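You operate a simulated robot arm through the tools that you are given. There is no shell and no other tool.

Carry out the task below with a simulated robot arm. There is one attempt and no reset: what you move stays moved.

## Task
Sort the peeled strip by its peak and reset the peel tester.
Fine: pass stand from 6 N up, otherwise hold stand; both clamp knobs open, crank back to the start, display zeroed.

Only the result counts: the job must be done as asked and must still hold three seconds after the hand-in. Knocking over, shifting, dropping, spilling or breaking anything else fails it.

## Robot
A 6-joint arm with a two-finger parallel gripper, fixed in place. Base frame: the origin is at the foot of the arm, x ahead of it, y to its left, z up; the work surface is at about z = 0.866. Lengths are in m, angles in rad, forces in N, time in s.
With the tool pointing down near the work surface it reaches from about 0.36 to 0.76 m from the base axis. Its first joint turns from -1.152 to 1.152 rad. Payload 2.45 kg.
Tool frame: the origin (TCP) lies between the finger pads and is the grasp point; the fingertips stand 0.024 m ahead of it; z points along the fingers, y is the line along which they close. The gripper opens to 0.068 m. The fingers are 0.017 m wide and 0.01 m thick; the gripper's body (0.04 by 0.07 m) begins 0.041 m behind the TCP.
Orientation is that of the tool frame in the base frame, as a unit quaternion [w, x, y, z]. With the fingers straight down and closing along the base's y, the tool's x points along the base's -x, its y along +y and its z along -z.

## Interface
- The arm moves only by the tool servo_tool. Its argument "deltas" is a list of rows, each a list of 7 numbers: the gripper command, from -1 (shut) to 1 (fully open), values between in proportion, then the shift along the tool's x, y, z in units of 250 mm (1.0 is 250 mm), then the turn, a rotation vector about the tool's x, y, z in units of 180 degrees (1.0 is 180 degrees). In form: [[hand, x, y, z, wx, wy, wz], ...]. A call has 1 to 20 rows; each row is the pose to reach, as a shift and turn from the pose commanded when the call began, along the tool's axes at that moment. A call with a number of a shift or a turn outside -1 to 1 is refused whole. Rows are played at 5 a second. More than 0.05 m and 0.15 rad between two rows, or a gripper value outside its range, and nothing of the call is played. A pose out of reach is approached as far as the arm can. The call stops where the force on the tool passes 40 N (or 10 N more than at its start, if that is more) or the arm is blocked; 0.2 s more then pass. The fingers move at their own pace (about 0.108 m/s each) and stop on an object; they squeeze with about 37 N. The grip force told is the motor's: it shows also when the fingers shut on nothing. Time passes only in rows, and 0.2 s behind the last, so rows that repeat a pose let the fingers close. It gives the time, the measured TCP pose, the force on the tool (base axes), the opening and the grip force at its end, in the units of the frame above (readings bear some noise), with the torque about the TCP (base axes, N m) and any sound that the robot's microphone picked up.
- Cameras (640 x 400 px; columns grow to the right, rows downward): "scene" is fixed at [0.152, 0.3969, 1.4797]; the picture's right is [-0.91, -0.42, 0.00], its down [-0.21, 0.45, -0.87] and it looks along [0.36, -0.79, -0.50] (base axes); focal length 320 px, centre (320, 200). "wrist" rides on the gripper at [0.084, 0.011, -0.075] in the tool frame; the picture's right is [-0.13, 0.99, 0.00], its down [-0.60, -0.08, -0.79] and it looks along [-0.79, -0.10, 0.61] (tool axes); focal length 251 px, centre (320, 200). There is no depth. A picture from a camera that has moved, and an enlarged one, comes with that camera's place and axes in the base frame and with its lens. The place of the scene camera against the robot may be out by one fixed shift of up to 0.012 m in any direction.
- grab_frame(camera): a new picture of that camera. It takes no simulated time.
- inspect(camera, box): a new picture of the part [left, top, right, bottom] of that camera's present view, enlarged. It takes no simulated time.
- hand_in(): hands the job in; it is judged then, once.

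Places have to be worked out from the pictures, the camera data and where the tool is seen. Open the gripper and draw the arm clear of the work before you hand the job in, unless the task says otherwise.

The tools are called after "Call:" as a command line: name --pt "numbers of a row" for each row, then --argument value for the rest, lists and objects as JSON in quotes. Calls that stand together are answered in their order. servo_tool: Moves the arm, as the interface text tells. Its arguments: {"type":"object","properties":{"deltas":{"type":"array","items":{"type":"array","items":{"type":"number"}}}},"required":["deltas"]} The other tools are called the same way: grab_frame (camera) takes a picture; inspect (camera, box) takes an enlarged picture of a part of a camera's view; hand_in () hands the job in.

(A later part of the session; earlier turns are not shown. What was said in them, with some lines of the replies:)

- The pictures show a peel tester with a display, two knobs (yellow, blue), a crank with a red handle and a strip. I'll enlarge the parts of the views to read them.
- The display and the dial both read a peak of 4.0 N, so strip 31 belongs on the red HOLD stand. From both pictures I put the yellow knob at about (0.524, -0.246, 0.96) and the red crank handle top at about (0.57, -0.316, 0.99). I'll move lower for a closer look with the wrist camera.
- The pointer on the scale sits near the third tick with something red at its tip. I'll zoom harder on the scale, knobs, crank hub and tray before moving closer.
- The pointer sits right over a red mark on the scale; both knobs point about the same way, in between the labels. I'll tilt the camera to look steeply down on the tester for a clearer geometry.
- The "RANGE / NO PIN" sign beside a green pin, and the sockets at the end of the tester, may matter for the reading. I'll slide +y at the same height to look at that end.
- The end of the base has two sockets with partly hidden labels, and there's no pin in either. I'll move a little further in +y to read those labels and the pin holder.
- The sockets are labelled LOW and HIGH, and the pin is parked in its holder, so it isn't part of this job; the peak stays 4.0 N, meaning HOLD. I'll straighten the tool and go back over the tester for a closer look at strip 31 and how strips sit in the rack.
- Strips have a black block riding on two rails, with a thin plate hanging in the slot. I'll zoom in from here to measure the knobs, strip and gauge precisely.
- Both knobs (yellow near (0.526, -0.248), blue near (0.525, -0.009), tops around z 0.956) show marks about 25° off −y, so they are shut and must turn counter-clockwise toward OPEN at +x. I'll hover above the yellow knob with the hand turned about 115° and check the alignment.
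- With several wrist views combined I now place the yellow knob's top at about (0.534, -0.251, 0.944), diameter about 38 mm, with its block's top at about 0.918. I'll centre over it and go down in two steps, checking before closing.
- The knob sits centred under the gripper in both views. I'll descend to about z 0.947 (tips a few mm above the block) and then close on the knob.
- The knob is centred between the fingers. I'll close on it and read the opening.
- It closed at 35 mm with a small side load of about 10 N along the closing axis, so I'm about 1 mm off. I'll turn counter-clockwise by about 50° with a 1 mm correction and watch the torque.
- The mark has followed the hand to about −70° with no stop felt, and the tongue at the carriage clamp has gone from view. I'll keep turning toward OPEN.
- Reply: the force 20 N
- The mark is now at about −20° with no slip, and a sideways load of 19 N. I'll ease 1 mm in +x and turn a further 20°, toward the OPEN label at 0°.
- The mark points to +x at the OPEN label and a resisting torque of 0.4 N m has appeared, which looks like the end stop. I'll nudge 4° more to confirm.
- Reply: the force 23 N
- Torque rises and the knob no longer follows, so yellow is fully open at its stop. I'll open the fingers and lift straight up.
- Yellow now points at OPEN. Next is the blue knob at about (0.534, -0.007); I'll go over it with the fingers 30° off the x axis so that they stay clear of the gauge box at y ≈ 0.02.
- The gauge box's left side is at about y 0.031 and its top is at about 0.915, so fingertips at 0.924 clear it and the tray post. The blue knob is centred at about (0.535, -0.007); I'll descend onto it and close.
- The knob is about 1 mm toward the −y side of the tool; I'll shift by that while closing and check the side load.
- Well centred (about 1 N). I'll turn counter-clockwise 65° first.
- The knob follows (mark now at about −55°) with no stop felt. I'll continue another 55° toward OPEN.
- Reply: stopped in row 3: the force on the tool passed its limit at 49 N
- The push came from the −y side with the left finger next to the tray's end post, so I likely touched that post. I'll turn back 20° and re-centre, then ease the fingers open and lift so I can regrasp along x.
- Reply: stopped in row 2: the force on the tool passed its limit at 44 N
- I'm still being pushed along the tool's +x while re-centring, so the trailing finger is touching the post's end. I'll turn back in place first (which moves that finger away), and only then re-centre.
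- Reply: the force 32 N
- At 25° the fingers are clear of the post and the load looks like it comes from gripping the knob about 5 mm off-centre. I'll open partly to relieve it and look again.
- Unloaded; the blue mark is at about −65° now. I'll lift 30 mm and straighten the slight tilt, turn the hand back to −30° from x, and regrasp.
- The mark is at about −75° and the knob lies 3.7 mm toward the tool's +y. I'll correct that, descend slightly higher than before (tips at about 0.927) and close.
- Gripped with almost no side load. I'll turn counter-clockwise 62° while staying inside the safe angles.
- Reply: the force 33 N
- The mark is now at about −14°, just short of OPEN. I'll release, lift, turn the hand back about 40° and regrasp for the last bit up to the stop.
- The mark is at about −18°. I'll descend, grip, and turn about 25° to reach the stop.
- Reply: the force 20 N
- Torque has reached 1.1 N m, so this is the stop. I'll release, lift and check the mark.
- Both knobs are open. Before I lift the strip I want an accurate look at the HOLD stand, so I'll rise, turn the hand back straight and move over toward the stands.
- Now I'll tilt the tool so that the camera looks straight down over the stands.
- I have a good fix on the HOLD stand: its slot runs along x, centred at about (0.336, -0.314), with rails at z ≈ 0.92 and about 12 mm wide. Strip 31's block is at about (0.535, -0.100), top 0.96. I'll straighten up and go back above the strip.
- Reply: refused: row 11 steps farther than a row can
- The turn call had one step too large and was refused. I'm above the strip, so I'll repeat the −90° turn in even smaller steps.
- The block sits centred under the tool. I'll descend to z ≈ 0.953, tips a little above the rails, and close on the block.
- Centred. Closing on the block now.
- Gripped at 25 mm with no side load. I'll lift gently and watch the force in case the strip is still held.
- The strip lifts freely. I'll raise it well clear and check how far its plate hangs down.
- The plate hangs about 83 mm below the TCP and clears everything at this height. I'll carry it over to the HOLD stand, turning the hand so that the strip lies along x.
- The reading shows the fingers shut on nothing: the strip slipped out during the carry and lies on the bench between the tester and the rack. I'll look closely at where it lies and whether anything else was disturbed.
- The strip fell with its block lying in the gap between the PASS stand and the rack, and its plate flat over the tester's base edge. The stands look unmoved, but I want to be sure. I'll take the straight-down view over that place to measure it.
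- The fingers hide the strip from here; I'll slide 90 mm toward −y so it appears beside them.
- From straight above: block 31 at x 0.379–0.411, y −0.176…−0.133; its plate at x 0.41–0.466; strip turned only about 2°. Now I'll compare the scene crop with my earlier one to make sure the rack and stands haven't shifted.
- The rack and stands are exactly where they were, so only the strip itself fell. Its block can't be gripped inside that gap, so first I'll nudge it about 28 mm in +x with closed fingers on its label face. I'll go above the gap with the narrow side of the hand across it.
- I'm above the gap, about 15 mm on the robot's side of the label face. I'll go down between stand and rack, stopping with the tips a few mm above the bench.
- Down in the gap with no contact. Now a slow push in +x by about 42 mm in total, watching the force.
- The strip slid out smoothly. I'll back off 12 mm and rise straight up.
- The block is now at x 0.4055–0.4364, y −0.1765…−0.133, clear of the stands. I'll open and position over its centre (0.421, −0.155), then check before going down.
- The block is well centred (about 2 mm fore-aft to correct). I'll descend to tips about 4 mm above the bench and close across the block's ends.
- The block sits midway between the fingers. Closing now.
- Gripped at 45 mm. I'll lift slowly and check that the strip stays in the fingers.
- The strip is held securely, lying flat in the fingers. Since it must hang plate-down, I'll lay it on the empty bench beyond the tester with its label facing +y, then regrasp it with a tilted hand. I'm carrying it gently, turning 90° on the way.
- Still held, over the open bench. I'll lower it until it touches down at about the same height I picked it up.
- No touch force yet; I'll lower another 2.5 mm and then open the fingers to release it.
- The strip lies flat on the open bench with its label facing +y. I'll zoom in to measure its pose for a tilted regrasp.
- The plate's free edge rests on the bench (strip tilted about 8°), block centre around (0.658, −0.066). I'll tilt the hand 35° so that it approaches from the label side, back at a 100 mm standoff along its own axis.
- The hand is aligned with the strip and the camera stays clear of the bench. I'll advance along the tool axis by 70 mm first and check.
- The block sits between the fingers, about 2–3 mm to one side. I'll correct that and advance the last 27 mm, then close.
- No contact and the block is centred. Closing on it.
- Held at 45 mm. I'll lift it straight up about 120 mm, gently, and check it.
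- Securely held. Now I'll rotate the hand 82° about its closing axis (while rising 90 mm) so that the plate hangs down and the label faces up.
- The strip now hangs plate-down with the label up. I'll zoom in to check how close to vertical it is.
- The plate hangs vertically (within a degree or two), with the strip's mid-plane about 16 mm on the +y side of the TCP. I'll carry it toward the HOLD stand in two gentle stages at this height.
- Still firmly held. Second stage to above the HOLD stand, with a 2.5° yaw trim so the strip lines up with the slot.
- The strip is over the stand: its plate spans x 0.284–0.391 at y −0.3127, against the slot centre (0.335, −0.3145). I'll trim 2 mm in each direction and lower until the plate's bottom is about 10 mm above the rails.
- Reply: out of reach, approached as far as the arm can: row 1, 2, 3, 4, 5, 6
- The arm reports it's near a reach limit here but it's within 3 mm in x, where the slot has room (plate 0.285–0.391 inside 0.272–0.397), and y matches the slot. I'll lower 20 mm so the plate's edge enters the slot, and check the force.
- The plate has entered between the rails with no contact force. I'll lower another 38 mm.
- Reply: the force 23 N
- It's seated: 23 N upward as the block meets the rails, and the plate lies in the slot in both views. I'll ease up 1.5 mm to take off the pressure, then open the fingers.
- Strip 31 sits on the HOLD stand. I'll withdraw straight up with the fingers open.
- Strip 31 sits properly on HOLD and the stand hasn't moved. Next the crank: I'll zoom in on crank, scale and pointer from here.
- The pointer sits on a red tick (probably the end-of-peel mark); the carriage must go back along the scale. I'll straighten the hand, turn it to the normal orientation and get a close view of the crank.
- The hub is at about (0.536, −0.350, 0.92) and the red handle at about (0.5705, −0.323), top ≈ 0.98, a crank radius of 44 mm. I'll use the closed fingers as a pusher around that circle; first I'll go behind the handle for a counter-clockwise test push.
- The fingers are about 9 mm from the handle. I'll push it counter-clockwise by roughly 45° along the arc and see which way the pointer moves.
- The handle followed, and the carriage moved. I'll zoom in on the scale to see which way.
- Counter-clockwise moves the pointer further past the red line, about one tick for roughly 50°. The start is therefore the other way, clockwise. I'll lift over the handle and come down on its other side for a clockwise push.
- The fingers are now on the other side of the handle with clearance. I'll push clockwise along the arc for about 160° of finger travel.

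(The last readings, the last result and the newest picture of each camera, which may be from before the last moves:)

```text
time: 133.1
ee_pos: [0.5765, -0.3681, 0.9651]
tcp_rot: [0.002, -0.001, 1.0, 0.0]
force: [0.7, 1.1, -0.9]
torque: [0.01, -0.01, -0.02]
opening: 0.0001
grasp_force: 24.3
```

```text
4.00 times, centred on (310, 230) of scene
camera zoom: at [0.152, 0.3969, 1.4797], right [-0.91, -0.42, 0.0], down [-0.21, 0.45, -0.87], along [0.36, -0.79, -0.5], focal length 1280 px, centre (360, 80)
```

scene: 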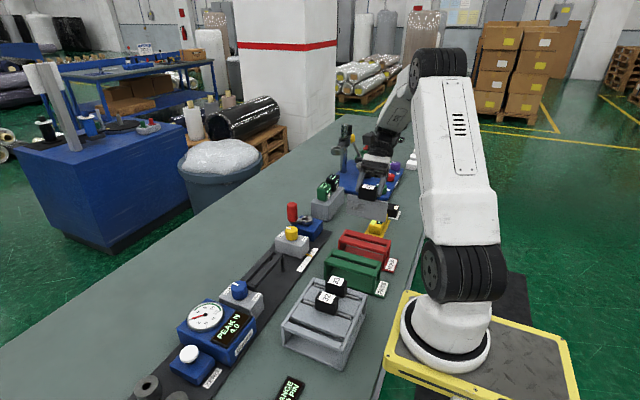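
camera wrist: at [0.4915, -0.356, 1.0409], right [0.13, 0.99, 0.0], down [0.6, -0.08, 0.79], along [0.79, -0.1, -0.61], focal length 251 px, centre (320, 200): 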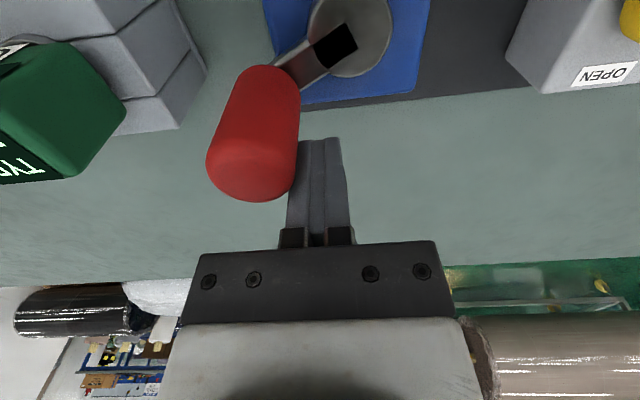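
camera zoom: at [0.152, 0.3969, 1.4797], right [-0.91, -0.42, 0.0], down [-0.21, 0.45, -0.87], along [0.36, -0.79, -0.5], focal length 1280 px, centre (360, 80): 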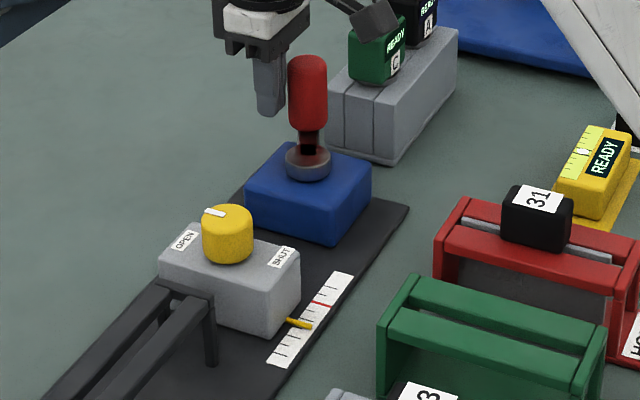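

Clockwise works: the pointer has come back past the red line toward the tray end. I'll zoom in to count ticks.

Call:
inspect --camera "scene" --box '[310, 240, 360, 280]'

Call:
inspect --camera "scene" --box '[240, 230, 340, 300]'

```text
10.00 times, centred on (335, 260) of scene
camera zoom: at [0.152, 0.3969, 1.4797], right [-0.91, -0.42, 0.0], down [-0.21, 0.45, -0.87], along [0.36, -0.79, -0.5], focal length 3200 px, centre (170, -400)
```

zoom: 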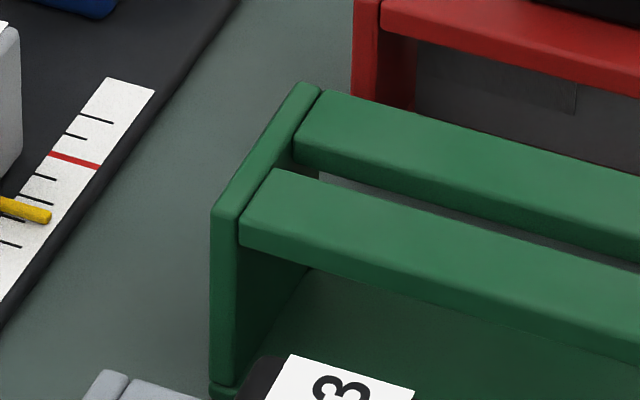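

```text
5.71 times, centred on (290, 265) of scene
camera zoom: at [0.152, 0.3969, 1.4797], right [-0.91, -0.42, 0.0], down [-0.21, 0.45, -0.87], along [0.36, -0.79, -0.5], focal length 1829 px, centre (491, -171)
```

zoom: 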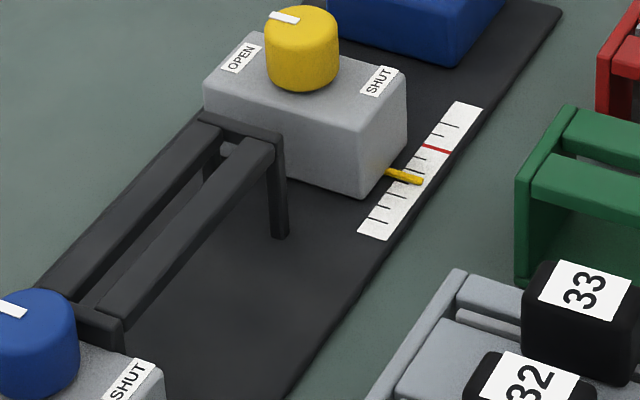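

The pointer is 2–2.5 ticks past red; about 4 more ticks remain to the end of the scale. I'll continue clockwise for another ~95°, then look again.

Call:
servo_tool --pt "-1 0.004 -0.0212 0 0 0 0" --pt "-1 0.0176 -0.0416 0 0 0 0" --pt "-1 0.0344 -0.06 0 0 0 0" --pt "-1 0.0532 -0.076 0 0 0 0" --pt "-1 0.0744 -0.0892 0 0 0 0" --pt "-1 0.0972 -0.0992 0 0 0 0" --pt "-1 0.1208 -0.106 0 0 0 0" --pt "-1 0.1456 -0.1096 0 0 0 0" --pt "-1 0.1704 -0.1096 0 0 0 0" --pt "-1 0.1952 -0.106 0 0 0 0" --pt "-1 0.2188 -0.0992 0 0 0 0" --pt "-1 0.2416 -0.0892 0 0 0 0"

Call:
grab_frame --camera "wrist"

Call:
inspect --camera "scene" --box '[240, 230, 340, 300]'

```text
time: 135.7
ee_pos: [0.5152, -0.3908, 0.9659]
tcp_rot: [0.0, -0.001, 1.0, -0.001]
force: [1.1, 0.0, -1.9]
torque: [0.03, 0.0, 0.0]
opening: 0.0001
grasp_force: 23.4
```

```text
taken
camera wrist: at [0.4309, -0.3787, 1.041], right [0.13, 0.99, 0.0], down [0.6, -0.08, 0.79], along [0.79, -0.1, -0.61], focal length 251 px, centre (320, 200)
```

wrist: 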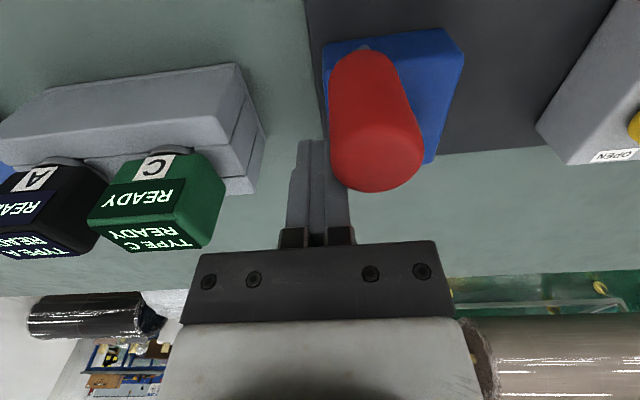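

```text
5.71 times, centred on (290, 265) of scene
camera zoom: at [0.152, 0.3969, 1.4797], right [-0.91, -0.42, 0.0], down [-0.21, 0.45, -0.87], along [0.36, -0.79, -0.5], focal length 1829 px, centre (491, -171)
```

zoom: 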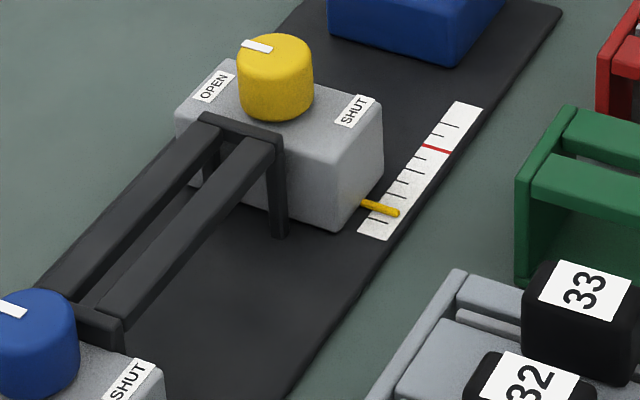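

Call:
inspect --camera "scene" --box '[295, 245, 335, 275]'

```text
13.33 times, centred on (315, 260) of scene
camera zoom: at [0.152, 0.3969, 1.4797], right [-0.91, -0.42, 0.0], down [-0.21, 0.45, -0.87], along [0.36, -0.79, -0.5], focal length 4267 px, centre (387, -600)
```

zoom: 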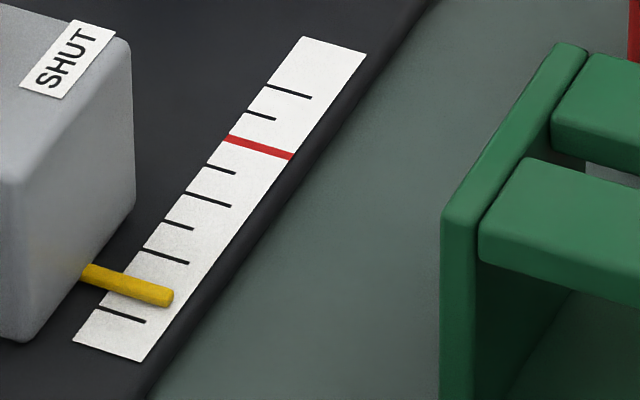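

The pointer is now one tick short of the last (start) tick. I'll keep pushing clockwise in small steps, about 38° more, and watch for the stop.

Call:
servo_tool --pt "-1 0.016 0.0096 0 0 0 0" --pt "-1 0.0308 0.0208 0 0 0 0" --pt "-1 0.0444 0.0336 0 0 0 0" --pt "-1 0.0568 0.0476 0 0 0 0" --pt "-1 0.0672 0.0628 0 0 0 0" --pt "-1 0.0736 0.0736 0 0 0 0" --pt "-1 0.0792 0.0848 0 0 0 0"

Call:
inspect --camera "scene" --box '[295, 245, 335, 275]'

Call:
grab_frame --camera "wrist"

```text
time: 137.1
ee_pos: [0.5016, -0.3783, 0.965]
tcp_rot: [0.006, -0.001, 1.0, -0.007]
force: [6.7, -9.9, -6.9]
torque: [0.08, 0.0, 0.04]
opening: 0.0
grasp_force: 23.6
stopped in row 6: the force on the tool passed its limit at 45 N (the readings are from after the stop); the commanded pose is now the measured one
```

```text
13.33 times, centred on (315, 260) of scene
camera zoom: at [0.1523, 0.3965, 1.4798], right [-0.91, -0.42, 0.0], down [-0.21, 0.45, -0.87], along [0.36, -0.79, -0.5], focal length 4267 px, centre (387, -600)
```

zoom: 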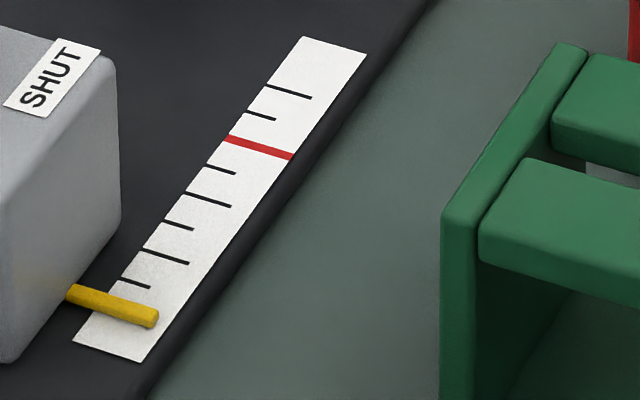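

```text
taken
camera wrist: at [0.4149, -0.3647, 1.0406], right [0.13, 0.99, -0.01], down [0.59, -0.07, 0.8], along [0.8, -0.11, -0.6], focal length 251 px, centre (320, 200)
```

wrist: 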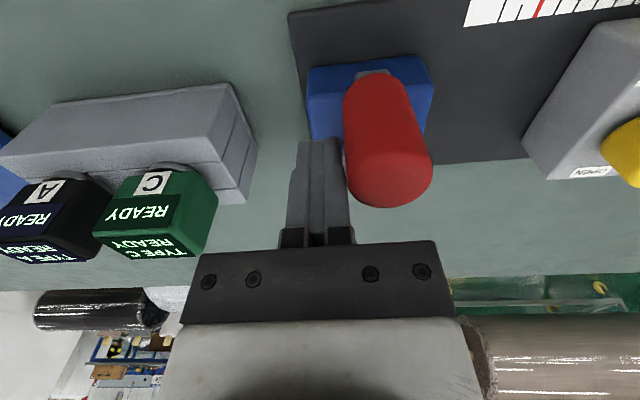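

The push hit a firm stop with the pointer right on the last tick, so that's the start position. I'll back off from the handle, lift away, and check that it stays there.

Call:
servo_tool --pt "-1 -0.012 -0.017 0 0 0 0" --pt "-1 -0.03 -0.042 0 0 0 0" --pt "-1 -0.03 -0.042 -0.1 0 0 0" --pt "-1 -0.03 -0.042 -0.25 0 0 0" --pt "-1 -0.03 -0.042 -0.4 0 0 0" --pt "-1 -0.03 -0.042 -0.4 0 0 0"

Call:
inspect --camera "scene" --box '[295, 245, 335, 275]'

Call:
grab_frame --camera "wrist"

Call:
grab_frame --camera "scene"

```text
time: 138.5
ee_pos: [0.5061, -0.386, 1.0675]
tcp_rot: [0.007, -0.001, 1.0, -0.006]
force: [0.2, 0.3, -0.6]
torque: [0.02, 0.01, -0.02]
opening: 0.0
grasp_force: 24.1
```

```text
13.33 times, centred on (315, 260) of scene
camera zoom: at [0.152, 0.3969, 1.4797], right [-0.91, -0.42, 0.0], down [-0.21, 0.45, -0.87], along [0.36, -0.79, -0.5], focal length 4267 px, centre (387, -600)
```

zoom: 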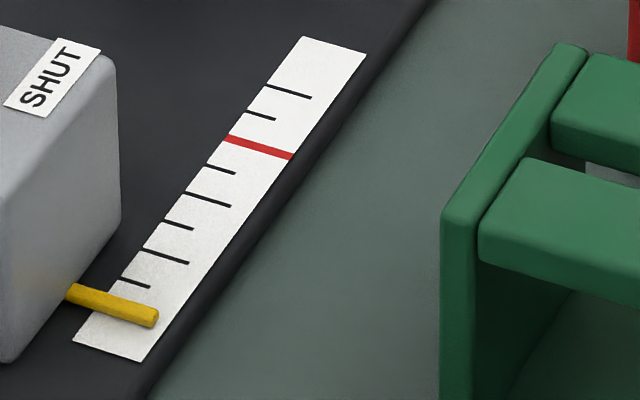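

```text
taken
camera wrist: at [0.4202, -0.3732, 1.1422], right [0.13, 0.99, -0.01], down [0.59, -0.07, 0.8], along [0.79, -0.11, -0.6], focal length 251 px, centre (320, 200)
```

wrist: 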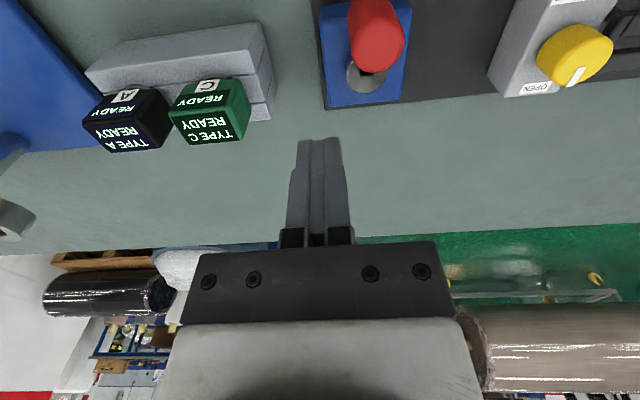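

```text
taken
```

scene: 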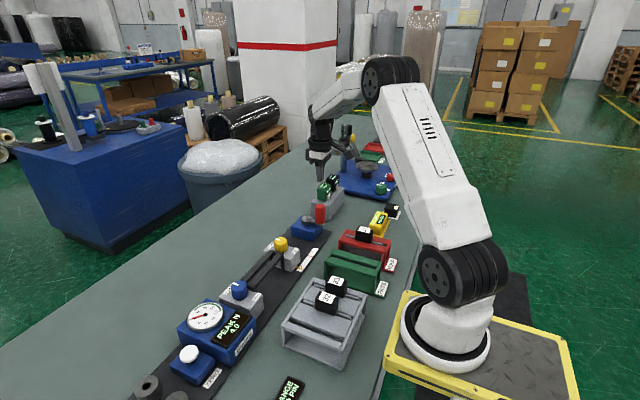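

The pointer stays on the start tick and the crank arm now points straight back at −x. The ZERO button's top is at about (0.532, 0.152, 0.915); I'll travel there high above the tester, fixing the tiny tilt on the way.

Call:
servo_tool --pt "-1 -0.01 0.15 -0.02 -0.0006 0.0007 0" --pt "-1 -0.025 0.32 -0.02 -0.0012 0.0015 0" --pt "-1 -0.04 0.49 -0.02 -0.002 0.0023 0" --pt "-1 -0.06 0.66 -0.02 -0.0026 0.003 0" --pt "-1 -0.08 0.83 -0.02 -0.0032 0.0038 0" --pt "-1 -0.1 0.98 -0.02 -0.0038 0.0045 0" --pt "-1 -0.1 0.98 -0.02 -0.0038 0.0045 0"

Call:
servo_tool --pt "-1 0 0.15 0 0 0 0" --pt "-1 0 0.32 0 0 0 0" --pt "-1 0 0.49 0 0 0 0" --pt "-1 0 0.66 0 0 0 0" --pt "-1 0 0.8 0 0 0 0" --pt "-1 0 0.9 0 0 0 0" --pt "-1 0 0.9 0 0 0 0"

Call:
grab_frame --camera "wrist"

Call:
inspect --camera "wrist" --box '[260, 0, 460, 140]'

```text
time: 140.1
ee_pos: [0.5289, -0.1381, 1.0712]
tcp_rot: [-0.001, -0.001, 1.0, 0.0]
force: [0.1, -0.6, 0.2]
torque: [0.02, 0.01, -0.01]
opening: 0.0
grasp_force: 24.0
```

```text
time: 141.7
ee_pos: [0.5323, 0.0828, 1.0684]
tcp_rot: [-0.001, -0.001, 1.0, -0.001]
force: [-0.9, -0.8, -0.3]
torque: [0.03, 0.01, -0.03]
opening: 0.0
grasp_force: 24.4
```

```text
taken
camera wrist: at [0.4488, 0.0961, 1.1453], right [0.13, 0.99, 0.0], down [0.61, -0.08, 0.79], along [0.79, -0.1, -0.61], focal length 251 px, centre (320, 200)
```

wrist: 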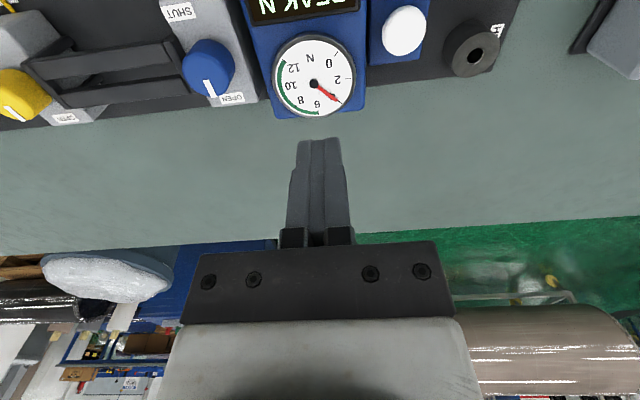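

```text
2.86 times, centred on (360, 70) of wrist
camera zoom: at [0.4488, 0.0961, 1.1453], right [0.13, 0.99, 0.0], down [0.61, -0.08, 0.79], along [0.79, -0.1, -0.61], focal length 718 px, centre (206, 571)
```

zoom: 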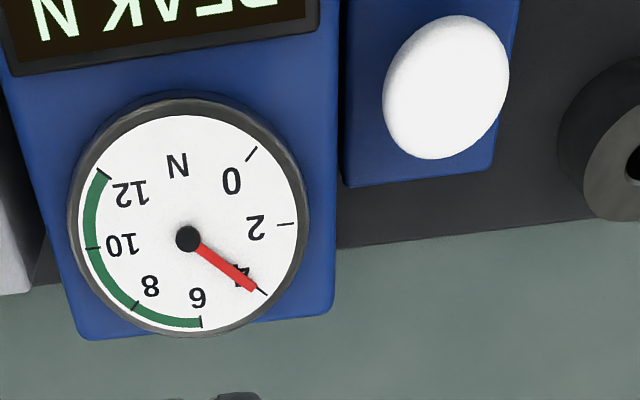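

The button is at about (0.533, 0.152). I'll move above it and check the alignment.

Call:
servo_tool --pt "-1 0 0.13 0 0 0 0" --pt "-1 0 0.268 0.05 0 0 0" --pt "-1 0 0.268 0.18 0 0 0" --pt "-1 0 0.268 0.3 0 0 0" --pt "-1 0 0.268 0.3 0 0 0"

Call:
grab_frame --camera "wrist"

Call:
inspect --camera "scene" --box '[140, 290, 260, 400]'

```text
time: 142.9
ee_pos: [0.5299, 0.1506, 0.9935]
tcp_rot: [-0.001, -0.001, 1.0, 0.0]
force: [0.8, -0.9, -0.1]
torque: [0.01, 0.03, 0.03]
opening: 0.0001
grasp_force: 23.8
```

```text
taken
camera wrist: at [0.4452, 0.1631, 1.0698], right [0.13, 0.99, 0.0], down [0.61, -0.08, 0.79], along [0.79, -0.1, -0.61], focal length 251 px, centre (320, 200)
```

wrist: 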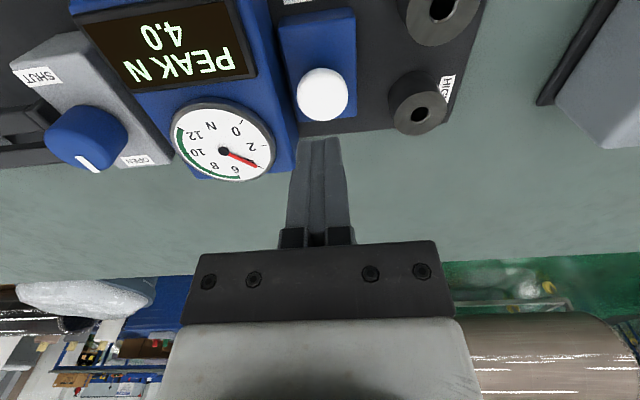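

```text
3.64 times, centred on (200, 345) of scene
camera zoom: at [0.152, 0.3969, 1.4797], right [-0.91, -0.42, 0.0], down [-0.21, 0.45, -0.87], along [0.36, -0.79, -0.5], focal length 1164 px, centre (756, -327)
```

zoom: 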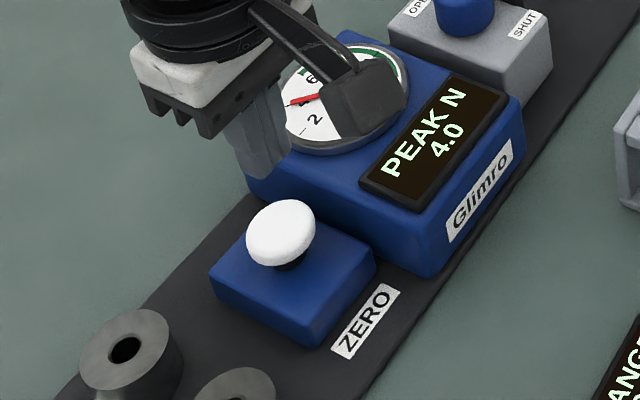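

Aligned to within about 5 mm; the button top works out at (0.534, 0.153, 0.9145). I'll correct, come down to just above it, then press in small steps.

Call:
servo_tool --pt "-1 -0.02 0.004 0.06 0 0 0" --pt "-1 -0.02 0.004 0.13 0 0 0" --pt "-1 -0.02 0.004 0.19 0 0 0" --pt "-1 -0.02 0.004 0.19 0 0 0"

Call:
inspect --camera "scene" --box '[140, 290, 260, 400]'

Call:
grab_frame --camera "wrist"

```text
time: 143.9
ee_pos: [0.5344, 0.1527, 0.9453]
tcp_rot: [-0.001, -0.001, 1.0, 0.0]
force: [0.3, -1.9, 0.4]
torque: [-0.02, 0.01, 0.0]
opening: 0.0
grasp_force: 23.7
```

```text
3.64 times, centred on (200, 345) of scene
camera zoom: at [0.152, 0.3969, 1.4797], right [-0.91, -0.42, 0.0], down [-0.21, 0.45, -0.87], along [0.36, -0.79, -0.5], focal length 1164 px, centre (756, -327)
```

zoom: 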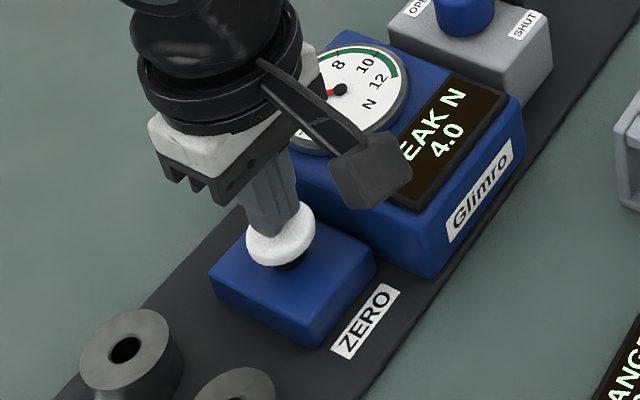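

```text
taken
camera wrist: at [0.4508, 0.164, 1.0215], right [0.13, 0.99, 0.0], down [0.61, -0.08, 0.79], along [0.79, -0.1, -0.61], focal length 251 px, centre (320, 200)
```

wrist: 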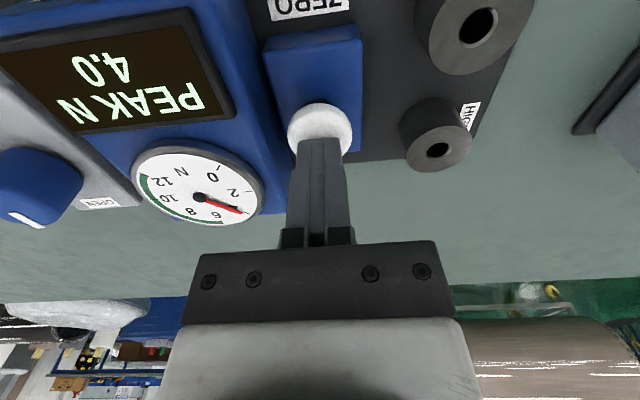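

The fingertips are right over the white button. I'll press down in 2 mm steps.

Call:
servo_tool --pt "-1 0 0 0.012 0 0 0" --pt "-1 0 0 0.02 0 0 0" --pt "-1 0 0 0.028 0 0 0" --pt "-1 0 0 0.036 0 0 0" --pt "-1 0 0 0.044 0 0 0" --pt "-1 0 0 0.044 0 0 0"

Call:
grab_frame --camera "wrist"

```text
time: 145.3
ee_pos: [0.535, 0.1523, 0.9355]
tcp_rot: [-0.001, -0.001, 1.0, 0.0]
force: [0.6, -1.1, 3.1]
torque: [-0.03, -0.04, -0.02]
opening: 0.0
grasp_force: 23.6
```

```text
taken
camera wrist: at [0.4505, 0.1646, 1.0111], right [0.13, 0.99, 0.0], down [0.61, -0.08, 0.79], along [0.79, -0.1, -0.61], focal length 251 px, centre (320, 200)
```

wrist: 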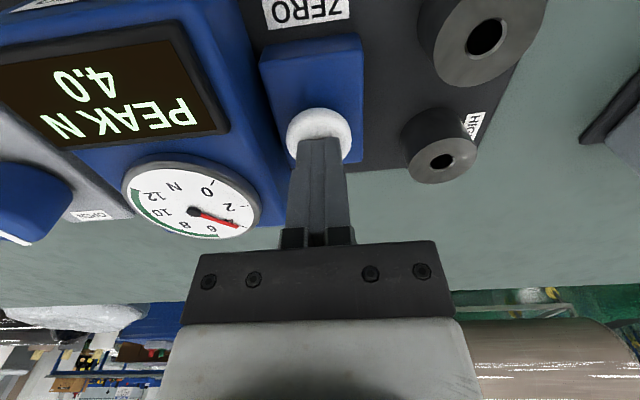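

Contact with about 3 N; the display still shows 4.0. I'll press further.

Call:
servo_tool --pt "-1 0 0 0.006 0 0 0" --pt "-1 0 0 0.012 0 0 0" --pt "-1 0 0 0.018 0 0 0" --pt "-1 0 0 0.024 0 0 0" --pt "-1 0 0 0.024 0 0 0"

Call:
grab_frame --camera "wrist"

```text
time: 146.5
ee_pos: [0.5344, 0.153, 0.9296]
tcp_rot: [-0.001, -0.001, 1.0, 0.0]
force: [-1.6, 0.5, 4.7]
torque: [0.01, 0.06, 0.0]
opening: 0.0001
grasp_force: 23.2
heard: click
```

```text
taken
camera wrist: at [0.4507, 0.1647, 1.0051], right [0.13, 0.99, 0.0], down [0.61, -0.08, 0.79], along [0.79, -0.1, -0.61], focal length 251 px, centre (320, 200)
```

wrist: 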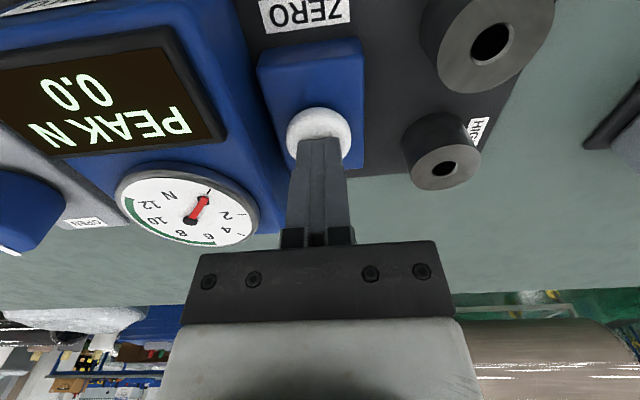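

A click was heard; the display reads 0.0 and the needle is at zero. I'll lift straight off and check everything.

Call:
servo_tool --pt "-1 0 0 -0.05 0 0 0" --pt "-1 0 0 -0.15 0 0 0" --pt "-1 0 0 -0.3 0 0 0" --pt "-1 0 0 -0.48 0 0 0" --pt "-1 0 0 -0.66 0 0 0" --pt "0 0.1 0 -0.8 0 0 0" --pt "1 0.2 0 -0.9 0 0 0" --pt "1 0.2 0 -0.9 0 0 0"

Call:
grab_frame --camera "wrist"

Call:
grab_frame --camera "scene"

Call:
inspect --camera "scene" --box '[160, 210, 340, 390]'

Call:
inspect --camera "scene" --box '[290, 180, 420, 320]'

```text
time: 148.3
ee_pos: [0.4825, 0.152, 1.1554]
tcp_rot: [-0.002, -0.001, 1.0, 0.0]
force: [-0.1, -0.2, -0.1]
torque: [0.01, 0.02, -0.04]
opening: 0.0679
grasp_force: 0.1
```

```text
taken
camera wrist: at [0.399, 0.1638, 1.2306], right [0.13, 0.99, 0.0], down [0.61, -0.08, 0.79], along [0.78, -0.1, -0.61], focal length 251 px, centre (320, 200)
```

wrist: 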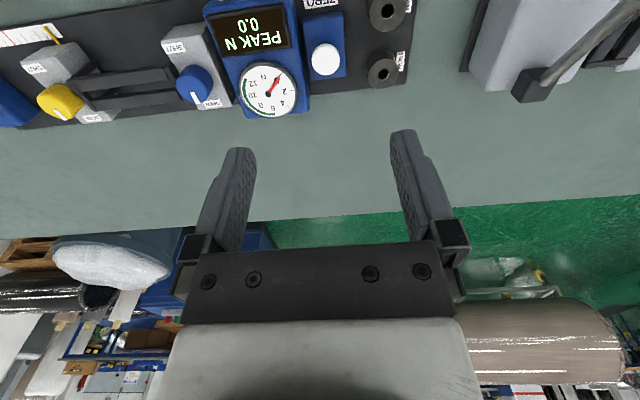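

```text
taken
```

scene: 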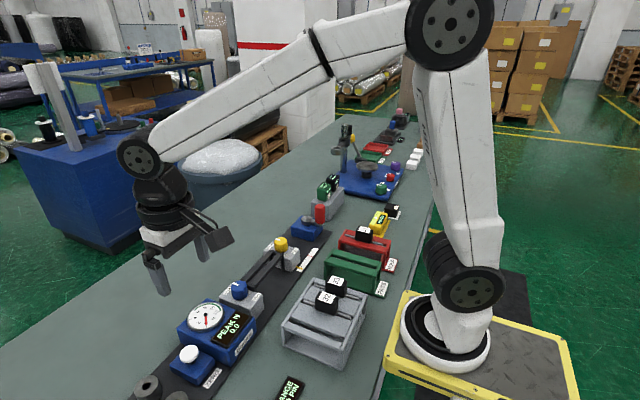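

```text
2.22 times, centred on (250, 300) of scene
camera zoom: at [0.152, 0.3969, 1.4797], right [-0.91, -0.42, 0.0], down [-0.21, 0.45, -0.87], along [0.36, -0.79, -0.5], focal length 711 px, centre (476, -22)
```

zoom: 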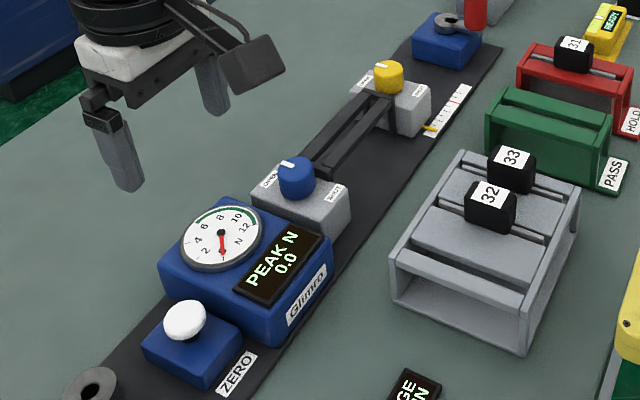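

```text
2.86 times, centred on (355, 250) of scene
camera zoom: at [0.152, 0.3969, 1.4797], right [-0.91, -0.42, 0.0], down [-0.21, 0.45, -0.87], along [0.36, -0.79, -0.5], focal length 914 px, centre (220, 57)
```

zoom: 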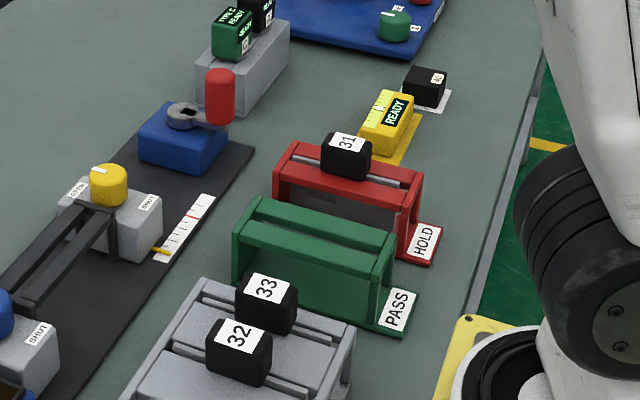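

All goals look met: strip 31 is on HOLD, both knobs point to OPEN, the crank is at its start stop, and the display shows 0.0. I'll draw the arm up and back, clear of the work, and take one last look.

Call:
servo_tool --pt "1 0.06 -0.08 -0.09 0 0 0" --pt "1 0.12 -0.17 -0.18 0 0 0" --pt "1 0.18 -0.26 -0.27 0 0 0" --pt "1 0.24 -0.35 -0.36 0 0 0" --pt "1 0.3 -0.45 -0.45 0 0 0" --pt "1 0.33 -0.55 -0.48 0 0 0" --pt "1 0.33 -0.65 -0.48 0 0 0" --pt "1 0.33 -0.65 -0.48 0 0 0"

Call:
grab_frame --camera "wrist"

Call:
inspect --camera "scene" --box '[295, 235, 345, 275]'

Call:
inspect --camera "scene" --box '[210, 200, 340, 320]'

```text
time: 150.1
ee_pos: [0.4029, -0.0084, 1.2748]
tcp_rot: [-0.002, -0.001, 1.0, 0.0]
force: [1.0, -0.1, 0.5]
torque: [0.04, -0.02, 0.0]
opening: 0.0678
grasp_force: 0.0
```

```text
taken
camera wrist: at [0.3187, 0.0025, 1.3512], right [0.13, 0.99, 0.0], down [0.61, -0.08, 0.79], along [0.79, -0.1, -0.61], focal length 251 px, centre (320, 200)
```

wrist: 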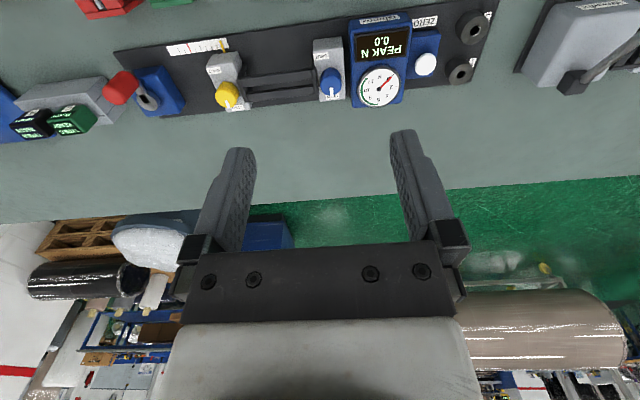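

```text
10.00 times, centred on (320, 255) of scene
camera zoom: at [0.152, 0.3969, 1.4797], right [-0.91, -0.42, 0.0], down [-0.21, 0.45, -0.87], along [0.36, -0.79, -0.5], focal length 3200 px, centre (320, -350)
```

zoom: 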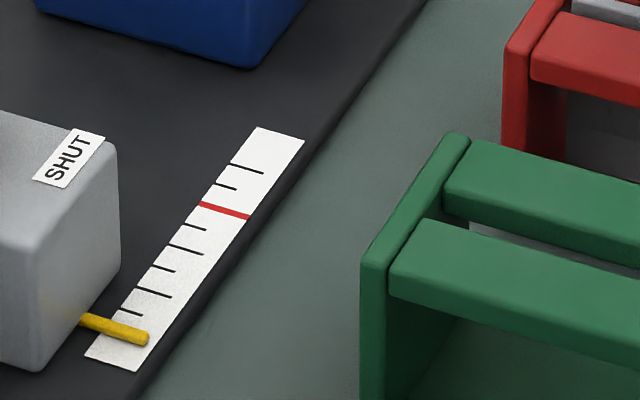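

```text
3.33 times, centred on (275, 260) of scene
camera zoom: at [0.152, 0.3969, 1.4797], right [-0.91, -0.42, 0.0], down [-0.21, 0.45, -0.87], along [0.36, -0.79, -0.5], focal length 1067 px, centre (470, 0)
```

zoom: 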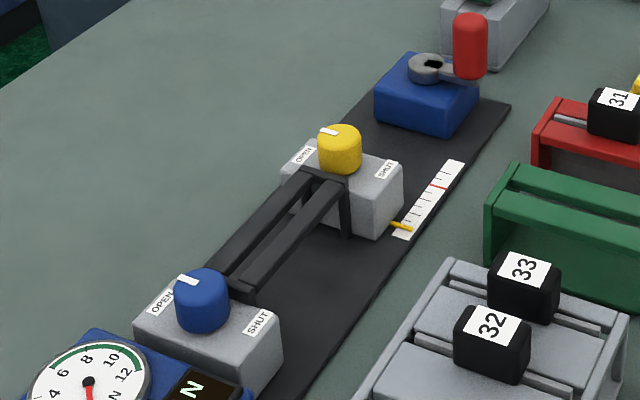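

Final check: the pointer sits on the start tick, both knobs are at OPEN, the display shows 0.0, strip 31 stands on HOLD, the rack and PASS stand are unmoved, and the arm is clear with the gripper open. Handing in.

Call:
hand_in

```text
The job is handed in.
```

I sorted strip 31 onto the HOLD stand and reset the peel tester, then handed the job in. I dropped the strip once on the way, as described below.

- **Peak:** the display and dial both read 4.0 N, below 6 N, so the strip went to HOLD.
- **Clamp knobs:** both were turned until they stopped, with their marks pointing at OPEN.
- **Crank:** I pushed it back until it hit its stop. The pointer rests on the last tick at the tray end of the scale, which I took as the start. I took the red line to be the end-of-peel mark, since that's where the pointer sat when I began.
- **Display:** pressing ZERO gave a click, and it now shows 0.0 with the needle at zero.

**The drop:** strip 31 slipped out of the gripper on the first carry and fell onto the bench between the PASS stand and the rack. I compared views of that area before and after, and the rack, its strips and the PASS stand had not moved. I then picked it up again and seated it in the HOLD slot.

**Brief contact:** while turning the blue knob, a finger touched the tray's end post, and the arm stopped at 49 N. I backed off and regrasped, and nothing appeared to have moved.

The arm is raised clear of the work with the gripper open.
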